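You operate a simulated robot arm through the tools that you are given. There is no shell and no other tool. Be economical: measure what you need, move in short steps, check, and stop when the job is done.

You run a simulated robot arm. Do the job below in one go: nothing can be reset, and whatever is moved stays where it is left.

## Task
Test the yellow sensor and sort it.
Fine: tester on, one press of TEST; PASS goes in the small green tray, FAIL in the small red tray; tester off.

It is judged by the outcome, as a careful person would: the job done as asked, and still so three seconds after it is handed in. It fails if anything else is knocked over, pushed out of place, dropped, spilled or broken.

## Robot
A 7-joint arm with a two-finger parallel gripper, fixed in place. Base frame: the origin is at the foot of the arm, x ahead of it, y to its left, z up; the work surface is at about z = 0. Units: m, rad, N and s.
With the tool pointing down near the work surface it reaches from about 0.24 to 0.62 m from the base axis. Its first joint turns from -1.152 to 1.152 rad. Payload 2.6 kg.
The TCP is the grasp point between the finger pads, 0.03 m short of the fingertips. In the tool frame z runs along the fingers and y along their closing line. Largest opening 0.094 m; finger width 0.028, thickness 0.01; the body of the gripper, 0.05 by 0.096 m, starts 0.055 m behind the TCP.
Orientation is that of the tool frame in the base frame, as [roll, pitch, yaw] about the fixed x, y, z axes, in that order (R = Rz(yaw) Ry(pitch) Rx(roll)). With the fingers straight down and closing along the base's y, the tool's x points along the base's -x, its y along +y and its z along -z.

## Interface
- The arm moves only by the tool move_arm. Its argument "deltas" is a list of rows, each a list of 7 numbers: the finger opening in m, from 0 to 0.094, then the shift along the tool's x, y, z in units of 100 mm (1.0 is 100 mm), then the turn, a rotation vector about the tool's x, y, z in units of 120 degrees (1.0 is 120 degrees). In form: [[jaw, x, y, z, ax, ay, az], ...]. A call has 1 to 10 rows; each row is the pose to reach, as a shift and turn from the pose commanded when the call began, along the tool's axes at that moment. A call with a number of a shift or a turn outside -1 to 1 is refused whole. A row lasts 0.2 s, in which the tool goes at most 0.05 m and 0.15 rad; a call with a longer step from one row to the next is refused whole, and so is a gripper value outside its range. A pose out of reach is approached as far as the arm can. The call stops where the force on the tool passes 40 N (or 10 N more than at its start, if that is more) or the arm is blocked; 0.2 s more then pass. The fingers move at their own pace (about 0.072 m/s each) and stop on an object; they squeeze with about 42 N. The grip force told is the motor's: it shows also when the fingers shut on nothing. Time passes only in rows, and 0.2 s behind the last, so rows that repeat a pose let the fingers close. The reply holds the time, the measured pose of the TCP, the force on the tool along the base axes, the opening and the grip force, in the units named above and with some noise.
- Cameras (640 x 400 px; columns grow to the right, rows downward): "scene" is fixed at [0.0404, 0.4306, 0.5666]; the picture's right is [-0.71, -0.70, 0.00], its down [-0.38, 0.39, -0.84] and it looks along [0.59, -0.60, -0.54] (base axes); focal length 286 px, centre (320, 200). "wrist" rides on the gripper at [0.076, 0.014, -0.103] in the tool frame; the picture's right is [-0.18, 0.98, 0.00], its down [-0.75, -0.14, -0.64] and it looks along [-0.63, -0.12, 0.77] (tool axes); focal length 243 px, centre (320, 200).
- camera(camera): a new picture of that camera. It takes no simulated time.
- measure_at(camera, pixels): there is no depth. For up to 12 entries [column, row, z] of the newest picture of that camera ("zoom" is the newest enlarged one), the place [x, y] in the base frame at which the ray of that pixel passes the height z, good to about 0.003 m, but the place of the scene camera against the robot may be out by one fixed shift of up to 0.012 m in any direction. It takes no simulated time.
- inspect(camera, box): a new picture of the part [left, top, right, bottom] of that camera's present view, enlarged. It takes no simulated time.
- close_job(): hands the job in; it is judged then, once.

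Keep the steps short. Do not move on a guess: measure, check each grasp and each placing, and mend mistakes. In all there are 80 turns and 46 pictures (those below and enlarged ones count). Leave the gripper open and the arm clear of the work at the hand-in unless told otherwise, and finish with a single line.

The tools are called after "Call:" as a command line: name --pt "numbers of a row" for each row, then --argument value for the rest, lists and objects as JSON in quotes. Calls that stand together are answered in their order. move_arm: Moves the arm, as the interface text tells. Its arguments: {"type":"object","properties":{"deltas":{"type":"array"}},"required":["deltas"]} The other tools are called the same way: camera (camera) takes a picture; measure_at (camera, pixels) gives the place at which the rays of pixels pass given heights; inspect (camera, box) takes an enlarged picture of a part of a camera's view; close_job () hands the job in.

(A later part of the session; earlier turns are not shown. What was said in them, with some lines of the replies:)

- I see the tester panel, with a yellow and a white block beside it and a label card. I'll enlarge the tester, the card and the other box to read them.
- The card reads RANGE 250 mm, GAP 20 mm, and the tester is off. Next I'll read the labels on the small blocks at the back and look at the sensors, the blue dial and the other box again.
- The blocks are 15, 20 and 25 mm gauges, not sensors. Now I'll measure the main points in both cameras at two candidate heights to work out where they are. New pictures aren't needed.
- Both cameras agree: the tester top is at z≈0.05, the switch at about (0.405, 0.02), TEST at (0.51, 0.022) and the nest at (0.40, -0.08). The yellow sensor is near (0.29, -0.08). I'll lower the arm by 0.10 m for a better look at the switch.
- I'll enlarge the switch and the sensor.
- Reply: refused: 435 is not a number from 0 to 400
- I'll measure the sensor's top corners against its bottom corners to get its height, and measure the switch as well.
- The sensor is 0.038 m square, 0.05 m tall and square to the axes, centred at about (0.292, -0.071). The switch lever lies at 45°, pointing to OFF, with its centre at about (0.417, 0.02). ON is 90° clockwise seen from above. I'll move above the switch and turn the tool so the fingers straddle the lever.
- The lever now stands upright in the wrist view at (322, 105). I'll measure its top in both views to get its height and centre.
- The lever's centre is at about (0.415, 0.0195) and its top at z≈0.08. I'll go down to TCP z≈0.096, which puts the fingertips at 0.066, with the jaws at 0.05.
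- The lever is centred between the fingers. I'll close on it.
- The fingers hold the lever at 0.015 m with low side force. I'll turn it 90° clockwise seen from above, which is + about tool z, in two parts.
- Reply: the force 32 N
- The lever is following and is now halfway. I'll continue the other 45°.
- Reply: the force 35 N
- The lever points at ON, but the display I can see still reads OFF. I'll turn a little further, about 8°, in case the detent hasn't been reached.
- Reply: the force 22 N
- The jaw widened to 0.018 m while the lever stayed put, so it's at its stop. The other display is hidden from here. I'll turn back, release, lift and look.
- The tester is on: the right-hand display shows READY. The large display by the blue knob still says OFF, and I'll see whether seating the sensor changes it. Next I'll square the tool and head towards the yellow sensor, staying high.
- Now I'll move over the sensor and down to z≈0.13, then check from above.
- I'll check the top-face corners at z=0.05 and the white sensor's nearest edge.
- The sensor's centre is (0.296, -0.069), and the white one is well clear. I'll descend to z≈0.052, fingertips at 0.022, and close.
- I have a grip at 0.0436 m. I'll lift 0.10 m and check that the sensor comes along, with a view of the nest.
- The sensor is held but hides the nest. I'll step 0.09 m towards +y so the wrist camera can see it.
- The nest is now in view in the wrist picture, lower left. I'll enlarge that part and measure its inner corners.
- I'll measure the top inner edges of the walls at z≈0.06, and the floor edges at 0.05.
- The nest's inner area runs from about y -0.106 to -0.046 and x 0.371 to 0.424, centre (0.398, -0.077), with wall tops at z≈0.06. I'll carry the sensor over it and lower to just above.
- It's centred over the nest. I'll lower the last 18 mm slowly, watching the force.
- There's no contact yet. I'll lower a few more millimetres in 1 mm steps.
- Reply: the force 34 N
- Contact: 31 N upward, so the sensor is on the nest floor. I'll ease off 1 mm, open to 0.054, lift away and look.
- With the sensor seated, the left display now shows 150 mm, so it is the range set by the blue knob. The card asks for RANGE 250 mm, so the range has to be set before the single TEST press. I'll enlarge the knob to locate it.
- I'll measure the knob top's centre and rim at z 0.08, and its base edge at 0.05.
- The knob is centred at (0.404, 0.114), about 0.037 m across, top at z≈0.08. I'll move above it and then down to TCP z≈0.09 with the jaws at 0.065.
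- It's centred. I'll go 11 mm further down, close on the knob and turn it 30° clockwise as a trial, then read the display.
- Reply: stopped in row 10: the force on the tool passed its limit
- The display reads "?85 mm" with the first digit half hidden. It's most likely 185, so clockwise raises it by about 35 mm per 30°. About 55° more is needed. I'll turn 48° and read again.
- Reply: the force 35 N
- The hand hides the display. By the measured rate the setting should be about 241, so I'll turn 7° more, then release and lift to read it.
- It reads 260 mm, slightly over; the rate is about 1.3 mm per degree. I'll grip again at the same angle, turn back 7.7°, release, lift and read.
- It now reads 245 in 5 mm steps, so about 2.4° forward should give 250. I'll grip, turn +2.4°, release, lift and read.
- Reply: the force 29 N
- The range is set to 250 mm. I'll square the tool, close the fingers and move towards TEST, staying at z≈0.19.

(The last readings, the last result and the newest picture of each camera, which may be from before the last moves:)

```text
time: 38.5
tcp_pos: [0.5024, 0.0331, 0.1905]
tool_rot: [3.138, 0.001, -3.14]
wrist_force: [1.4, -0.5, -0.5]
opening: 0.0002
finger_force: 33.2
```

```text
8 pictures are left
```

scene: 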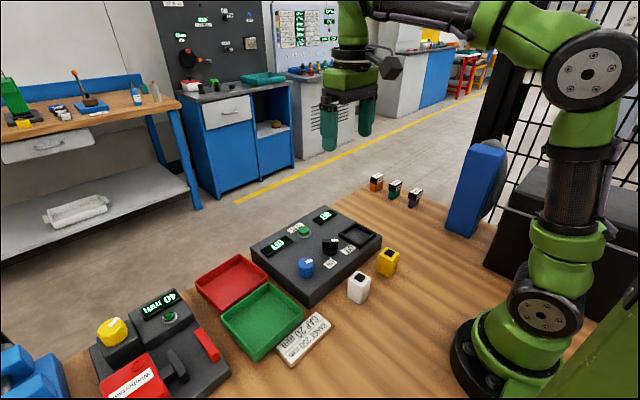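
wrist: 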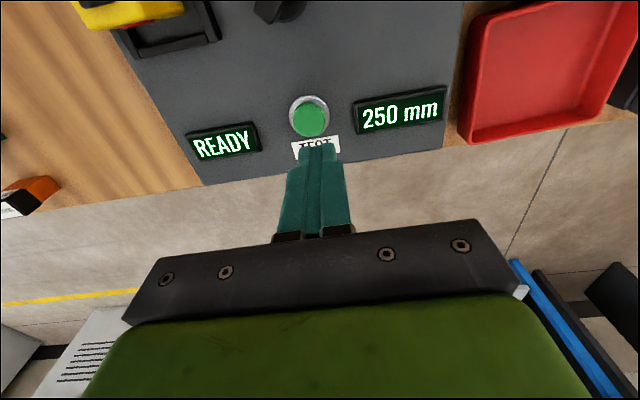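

The TEST button is at (310, 118) and the displays read READY and 250 mm. I'll measure the button top, and the red tray while it's in view.

Call:
measure_at --camera "wrist" --pixels '[[311, 120, 0.065], [311, 120, 0.07], [309, 115, 0.05], [462, 135, 0.04], [564, 127, 0.04], [490, 15, 0.04], [470, 140, 0.0]]'

Call:
measure_at --camera "scene" --pixels '[[229, 255, 0.035], [295, 283, 0.035], [222, 318, 0.035], [262, 358, 0.035], [330, 305, 0.035], [266, 281, 0.035], [237, 255, 0.035], [196, 285, 0.035]]'

```text
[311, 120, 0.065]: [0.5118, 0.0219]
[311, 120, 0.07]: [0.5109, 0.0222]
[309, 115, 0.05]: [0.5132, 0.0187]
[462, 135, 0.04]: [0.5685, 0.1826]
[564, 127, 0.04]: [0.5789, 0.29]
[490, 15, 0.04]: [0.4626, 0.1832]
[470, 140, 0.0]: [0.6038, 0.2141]
```

```text
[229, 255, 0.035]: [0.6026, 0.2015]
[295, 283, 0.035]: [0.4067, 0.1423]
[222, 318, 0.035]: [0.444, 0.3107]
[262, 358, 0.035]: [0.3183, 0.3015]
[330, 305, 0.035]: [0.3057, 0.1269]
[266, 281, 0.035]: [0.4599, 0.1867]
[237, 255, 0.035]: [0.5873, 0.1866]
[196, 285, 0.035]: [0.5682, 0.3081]
```

The button is centred at (0.511, 0.0215). I'll move over it and down to just above, fingertips at about z 0.076.

Call:
move_arm --pt "0.0 -0.09 -0.115 0.1 0 0 0" --pt "0.0 -0.09 -0.115 0.4 0 0 0" --pt "0.0 -0.09 -0.115 0.7 0 0 0" --pt "0.0 -0.09 -0.115 0.84 0 0 0" --pt "0.0 -0.09 -0.115 0.84 0 0 0"

```text
time: 39.7
tcp_pos: [0.5102, 0.0228, 0.1057]
tool_rot: [3.138, 0.0, 3.14]
wrist_force: [-0.3, 0.0, 0.7]
opening: 0.0
finger_force: 32.9
```

Over the button with no contact. I'll press in 2 mm steps down to 0.012 m below, all in one stroke, and the force limit will stop it.

Call:
move_arm --pt "0.0 0 0 0.02 0 0 0" --pt "0.0 0 0 0.04 0 0 0" --pt "0.0 0 0 0.06 0 0 0" --pt "0.0 0 0 0.08 0 0 0" --pt "0.0 0 0 0.1 0 0 0" --pt "0.0 0 0 0.12 0 0 0"

```text
time: 41.1
tcp_pos: [0.5108, 0.0219, 0.096]
tool_rot: [3.14, 0.003, -3.142]
wrist_force: [-0.7, -0.6, 1.6]
opening: 0.0
finger_force: 32.9
```

There's little force yet, 1.6 N. I'll continue the same stroke further down.

Call:
move_arm --pt "0.0 0 0 0.02 0 0 0" --pt "0.0 0 0 0.04 0 0 0" --pt "0.0 0 0 0.06 0 0 0" --pt "0.0 0 0 0.08 0 0 0"

```text
time: 42.1
tcp_pos: [0.5113, 0.0216, 0.0902]
tool_rot: [3.139, 0.003, 3.138]
wrist_force: [-17.3, -3.2, 36.7]
opening: 0.0003
finger_force: 33.3
```

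The force rose to 37 N, so the button is bottomed. I'll lift and read the result.

Call:
move_arm --pt "0.0 0 0 -0.1 0 0 0" --pt "0.0 0 0 -0.4 0 0 0" --pt "0.0 0 0 -0.8 0 0 0" --pt "0.0 0 0 -1.0 0 0 0" --pt "0.0 0 0 -1.0 0 0 0"

Call:
camera --camera "wrist"

```text
time: 43.3
tcp_pos: [0.5106, 0.0217, 0.1879]
tool_rot: [3.139, 0.001, 3.14]
wrist_force: [0.7, -0.1, -0.2]
opening: 0.0
finger_force: 33.1
```

```text
7 pictures are left
```

wrist: 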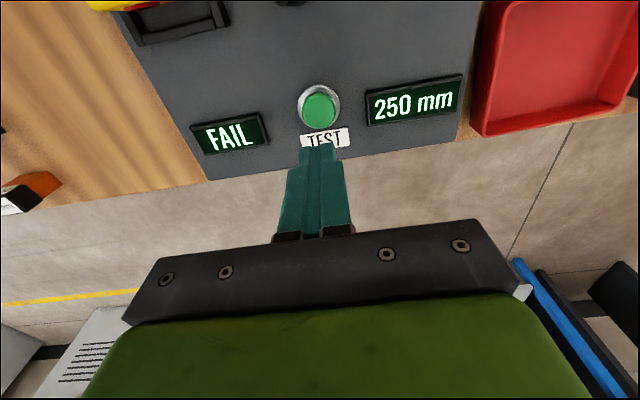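

The result is FAIL, so the sensor goes in the red tray. I'll move over the sensor in the nest with the jaws at 0.06.

Call:
move_arm --pt "0.06 0.3 -0.3 -0.1 0 0 0" --pt "0.06 0.6 -0.6 -0.1 0 0 0" --pt "0.06 0.9 -0.9 -0.1 0 0 0" --pt "0.06 1.0 -0.985 -0.1 0 0 0" --pt "0.06 1.0 -0.985 -0.1 0 0 0"

Call:
move_arm --pt "0.06 0.13 0 0 0 0 0" --pt "0.06 0.13 0 0 0 0 0"

Call:
camera --camera "wrist"

```text
time: 44.5
tcp_pos: [0.4085, -0.0762, 0.1975]
tool_rot: [3.14, -0.001, -3.14]
wrist_force: [-0.4, -0.3, 0.2]
opening: 0.0601
finger_force: 0.2
```

```text
time: 45.1
tcp_pos: [0.3972, -0.0752, 0.1985]
tool_rot: [3.14, 0.001, -3.141]
wrist_force: [-0.3, -0.6, 0.0]
opening: 0.0598
finger_force: 0.1
```

```text
6 pictures are left
```

wrist: 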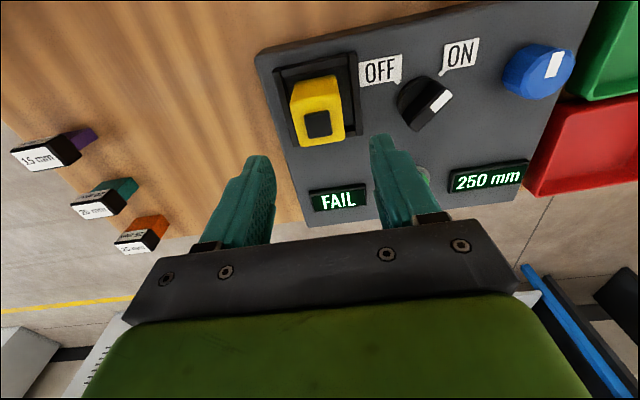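

I'll measure the sensor's top-face corners at z=0.10.

Call:
measure_at --camera "wrist" --pixels '[[291, 107, 0.1], [338, 97, 0.1], [345, 137, 0.1], [301, 147, 0.1], [319, 122, 0.1]]'

```text
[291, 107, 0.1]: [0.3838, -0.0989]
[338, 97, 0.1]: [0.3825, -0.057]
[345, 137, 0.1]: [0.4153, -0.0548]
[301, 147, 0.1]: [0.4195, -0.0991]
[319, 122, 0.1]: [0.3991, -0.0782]
```

The sensor's centre is (0.400, -0.0775), already under the TCP. I'll go down to z≈0.104, close, and lift straight up.

Call:
move_arm --pt "0.06 0 0 0.4 0 0 0" --pt "0.06 0 0 0.75 0 0 0" --pt "0.06 0 0 0.92 0 0 0" --pt "0.06 0 0 0.93 0 0 0" --pt "0.0 0 0 0.93 0 0 0" --pt "0.0 0 0 0.93 0 0 0" --pt "0.0 0 0 0.93 0 0 0" --pt "0.0 0 0 0.7 0 0 0" --pt "0.0 0 0 0.3 0 0 0" --pt "0.0 0 0 0.0 0 0 0"

```text
time: 47.3
tcp_pos: [0.4001, -0.0766, 0.1992]
tool_rot: [3.139, 0.0, 3.141]
wrist_force: [-0.3, -0.1, -0.8]
opening: 0.0435
finger_force: 42.4
```

The sensor is held at 0.0435 m. I'll carry it towards the red tray, centre about (0.515, 0.24), staying at z≈0.2.

Call:
move_arm --pt "0.0 -0.1 0.3 0 0 0 0" --pt "0.0 -0.2 0.6 0 0 0 0" --pt "0.0 -0.3 0.9 0 0 0 0" --pt "0.0 -0.4 1.0 0 0 0 0"

Call:
move_arm --pt "0.0 -0.1 0.3 0 0 0 0" --pt "0.0 -0.2 0.6 0 0 0 0" --pt "0.0 -0.3 0.9 0 0 0 0" --pt "0.0 -0.4 1.0 0 0 0 0"

Call:
move_arm --pt "0.0 -0.1 0.3 0 0 0 0" --pt "0.0 -0.2 0.6 0 0 0 0" --pt "0.0 -0.37 0.9 0 0 0 0" --pt "0.0 -0.37 1.0 0 0 0 0" --pt "0.0 -0.37 1.0 0 0 0 0"

Call:
camera --camera "wrist"

```text
time: 48.3
tcp_pos: [0.4373, 0.023, 0.1966]
tool_rot: [3.139, -0.001, 3.141]
wrist_force: [-0.5, -0.1, -1.6]
opening: 0.0436
finger_force: 42.2
```

```text
time: 49.3
tcp_pos: [0.4789, 0.1234, 0.1967]
tool_rot: [3.14, -0.001, -3.141]
wrist_force: [-0.5, -0.4, -0.8]
opening: 0.0436
finger_force: 41.9
```

```text
time: 50.5
tcp_pos: [0.5149, 0.2232, 0.1955]
tool_rot: [3.139, 0.0, -3.14]
wrist_force: [-0.6, 0.3, -0.4]
opening: 0.0438
finger_force: 42.2
```

```text
5 pictures are left
```

wrist: 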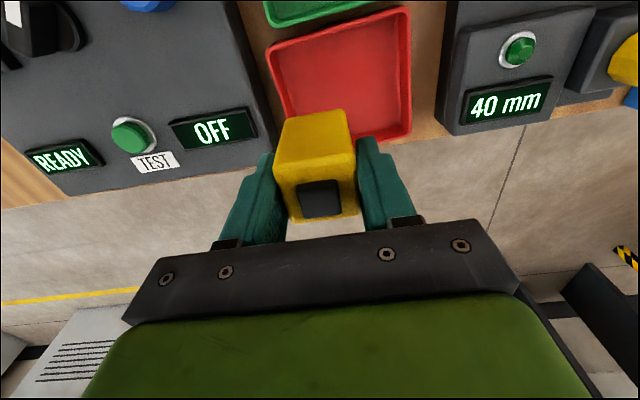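

I'll measure the red tray's rim corners and floor from here.

Call:
measure_at --camera "wrist" --pixels '[[266, 50, 0.035], [407, 8, 0.035], [411, 132, 0.035], [285, 108, 0.035], [272, 68, 0.005], [403, 25, 0.005], [411, 138, 0.0]]'

```text
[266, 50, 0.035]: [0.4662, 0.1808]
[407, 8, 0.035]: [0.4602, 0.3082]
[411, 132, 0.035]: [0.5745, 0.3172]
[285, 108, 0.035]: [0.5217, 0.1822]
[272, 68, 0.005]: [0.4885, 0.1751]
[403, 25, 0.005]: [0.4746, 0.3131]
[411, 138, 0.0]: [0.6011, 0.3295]
```

The tray spans x 0.46–0.575 and y 0.181–0.312, so I'll shift +0.024 in y and lower in two stages until contact.

Call:
move_arm --pt "0.0 0 0.24 0 0 0 0" --pt "0.0 0 0.24 0.4 0 0 0" --pt "0.0 0 0.24 0.8 0 0 0" --pt "0.0 0 0.24 1.0 0 0 0" --pt "0.0 0 0.24 1.0 0 0 0"

Call:
move_arm --pt "0.0 0 0 0.12 0 0 0" --pt "0.0 0 0 0.22 0 0 0" --pt "0.0 0 0 0.3 0 0 0" --pt "0.0 0 0 0.33 0 0 0" --pt "0.0 0 0 0.35 0 0 0" --pt "0.0 0 0 0.35 0 0 0"

```text
time: 51.7
tcp_pos: [0.5166, 0.2471, 0.0971]
tool_rot: [3.14, 0.002, -3.141]
wrist_force: [-0.6, 0.0, -1.0]
opening: 0.0437
finger_force: 42.0
```

```text
time: 53.1
tcp_pos: [0.5163, 0.248, 0.0692]
tool_rot: [3.133, 0.013, -3.14]
wrist_force: [-1.8, -0.3, 38.0]
opening: 0.0437
finger_force: 41.8
```

Contact at z 0.069 with 38 N. Before releasing I'll check that it's on the tray floor and not on a rim.

Call:
inspect --camera "scene" --box '[180, 200, 320, 340]'

```text
2.86 times, centred on (250, 270) of scene
```

zoom: 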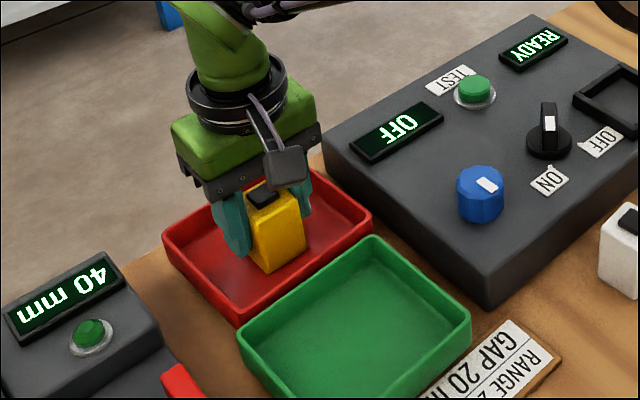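

The sensor is standing on the red tray's floor, clear of the rims. I'll ease up 5 mm, open, and lift.

Call:
move_arm --pt "0.0 0 0 -0.03 0 0 0" --pt "0.0 0 0 -0.05 0 0 0" --pt "0.065 0 0 -0.05 0 0 0" --pt "0.065 0 0 -0.05 0 0 0" --pt "0.065 0 0 -0.2 0 0 0" --pt "0.065 0 0 -0.5 0 0 0" --pt "0.065 0 0 -0.9 0 0 0" --pt "0.065 0 0 -1.0 0 0 0"

```text
time: 54.9
tcp_pos: [0.515, 0.2466, 0.1618]
tool_rot: [3.141, 0.0, -3.141]
wrist_force: [-0.9, 0.4, -0.4]
opening: 0.0654
finger_force: 0.1
```

The sensor is released. Next is switching the tester off: I'll go back over the lever at (0.415, 0.0195) and align the fingers with its ON direction.

Call:
move_arm --pt "0.065 0 0 -0.3 0 0 0" --pt "0.065 0.2 -0.35 -0.3 0 0 0" --pt "0.065 0.35 -0.7 -0.3 0 0 0" --pt "0.065 0.5 -1.0 -0.3 0 0 0"

Call:
move_arm --pt "0.05 0.2 -0.35 0 0 0 0" --pt "0.05 0.35 -0.7 0 0 0 0" --pt "0.05 0.52 -1.0 0 0 0 0"

Call:
move_arm --pt "0.05 0 -0.1 0 0 0 0.0625" --pt "0.05 0 -0.2 0 0 0 0.125" --pt "0.05 0 -0.27 0 0 0 0.1875" --pt "0.05 0 -0.27 0 0 0 0.25" --pt "0.05 0 -0.27 0 0 0 0.3125" --pt "0.05 0 -0.27 0 0 0 0.375" --pt "0.05 0 -0.27 0 0 0 0.375"

Call:
camera --camera "wrist"

```text
time: 55.9
tcp_pos: [0.4627, 0.1486, 0.1902]
tool_rot: [3.136, -0.001, -3.141]
wrist_force: [-0.1, -0.6, -0.2]
opening: 0.065
finger_force: 0.1
```

```text
time: 56.7
tcp_pos: [0.4136, 0.0474, 0.1903]
tool_rot: [3.141, 0.003, -3.142]
wrist_force: [-0.6, 0.0, -0.1]
opening: 0.0502
finger_force: 0.1
```

```text
time: 58.3
tcp_pos: [0.4136, 0.0189, 0.1915]
tool_rot: [3.138, -0.002, 2.353]
wrist_force: [0.3, 0.9, 1.0]
opening: 0.0501
finger_force: 0.0
```

```text
3 pictures are left
```

wrist: 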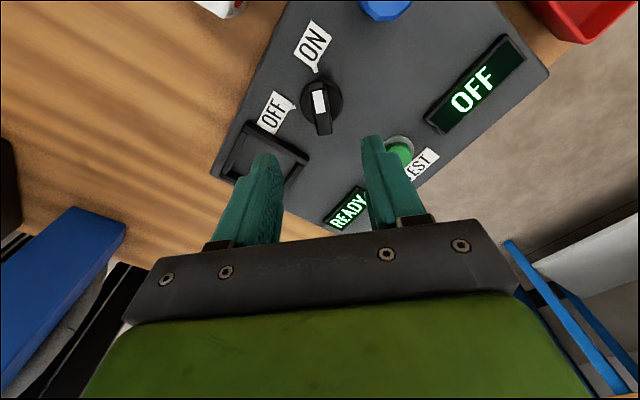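

The lever sits between the fingers at (320, 105), as before. I'll descend to z≈0.095 and close on it.

Call:
move_arm --pt "0.05 0 0 0.4 0 0 0" --pt "0.05 0 0 0.75 0 0 0" --pt "0.05 0 0 0.92 0 0 0" --pt "0.05 0 0 0.96 0 0 0" --pt "0.05 0 0 0.96 0 0 0" --pt "0.0 0 0 0.96 0 0 0" --pt "0.0 0 0 0.96 0 0 0" --pt "0.0 0 0 0.96 0 0 0"

```text
time: 60.1
tcp_pos: [0.413, 0.0205, 0.0973]
tool_rot: [3.136, 0.0, 2.361]
wrist_force: [17.5, 11.2, -9.9]
opening: 0.0147
finger_force: 45.5
```

The lever is gripped at 0.0147 m. I'll turn it 90° counter-clockwise, seen from above, in two parts, with a small overshoot as before.

Call:
move_arm --pt "0.0 0 0 0 0 0 -0.0625" --pt "0.0 0 0 0 0 0 -0.125" --pt "0.0 0 0 0 0 0 -0.1875" --pt "0.0 0 0 0 0 0 -0.25" --pt "0.0 0 0 0 0 0 -0.3125" --pt "0.0 0 0 0 0 0 -0.375"

Call:
move_arm --pt "0.0 0 0 0 0 0 -0.0625" --pt "0.0 0 0 0 0 0 -0.125" --pt "0.0 0 0 0 0 0 -0.1875" --pt "0.0 0 0 0 0 0 -0.25" --pt "0.0 0 0 0 0 0 -0.3125" --pt "0.0 0 0 0 0 0 -0.375" --pt "0.0 0 0 0 0 0 -0.42" --pt "0.0 0 0 0 0 0 -0.42"

```text
time: 61.7
tcp_pos: [0.4125, 0.0195, 0.0962]
tool_rot: [3.137, -0.003, 3.139]
wrist_force: [-4.4, -0.1, 2.5]
opening: 0.0146
finger_force: 45.3
stopped in row 6: the force on the tool passed its limit (the readings are from after the stop); the commanded pose is now the measured one
```

```text
time: 63.5
tcp_pos: [0.4122, 0.018, 0.0961]
tool_rot: [3.14, 0.0, -2.268]
wrist_force: [-5.4, -16.6, 19.1]
opening: 0.0164
finger_force: 45.2
```

The jaw widened to 0.0164 m, so the lever has reached its stop. I'll turn back the overshoot, open, lift, and check everything.

Call:
move_arm --pt "0.0 0 0 0 0 0 0.045" --pt "0.05 0 0 0 0 0 0.045" --pt "0.05 0 0 0 0 0 0.045" --pt "0.05 0 0 -0.3 0 0 0.045" --pt "0.05 0 0 -0.7 0 0 0.045" --pt "0.05 0 0 -1.0 0 0 0.045"

Call:
move_arm --pt "0.094 0 0 -0.4 0 0 0.06" --pt "0.094 0 0 -0.8 0 0 0.12" --pt "0.094 0 0 -1.0 0 0 0.18" --pt "0.094 0 0 -1.0 0 0 0.24"

Call:
camera --camera "scene"

```text
time: 64.9
tcp_pos: [0.4129, 0.0206, 0.1958]
tool_rot: [3.137, 0.0, -2.358]
wrist_force: [0.4, 0.3, -0.5]
opening: 0.0501
finger_force: 0.0
```

```text
time: 65.9
tcp_pos: [0.4139, 0.0177, 0.2963]
tool_rot: [3.139, -0.002, -2.865]
wrist_force: [-0.2, -0.4, 0.0]
opening: 0.0939
finger_force: 0.1
```

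```text
2 pictures are left
```

scene: 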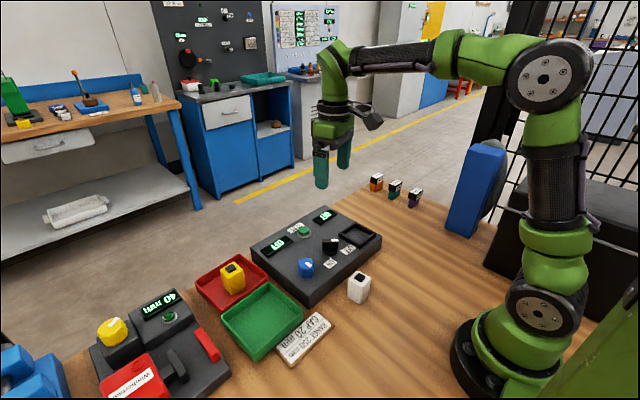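

The yellow sensor stands in the red tray and nothing else has moved. I'll enlarge the tester to confirm it's off.

Call:
inspect --camera "scene" --box '[190, 195, 390, 320]'

```text
3.20 times, centred on (290, 258) of scene
```

zoom: 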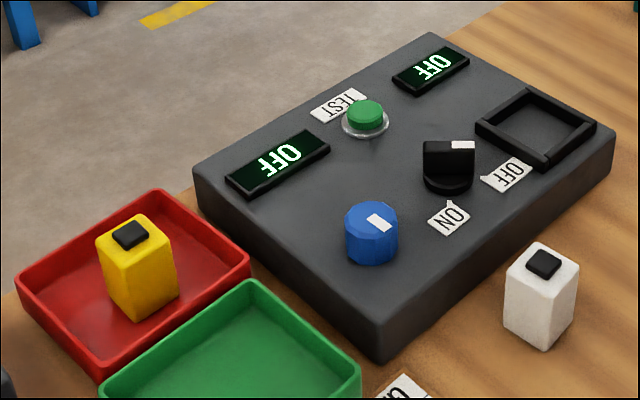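

Both displays read OFF and the lever is at OFF. The sensor is upright in the red tray, the gripper is open and the arm is clear, so I'm handing in.

Call:
close_job

```text
The job is handed in.
```

The yellow sensor read FAIL on one TEST press, with the range set from 150 to the card's 250 mm first; it is in the small red tray and the tester is off.
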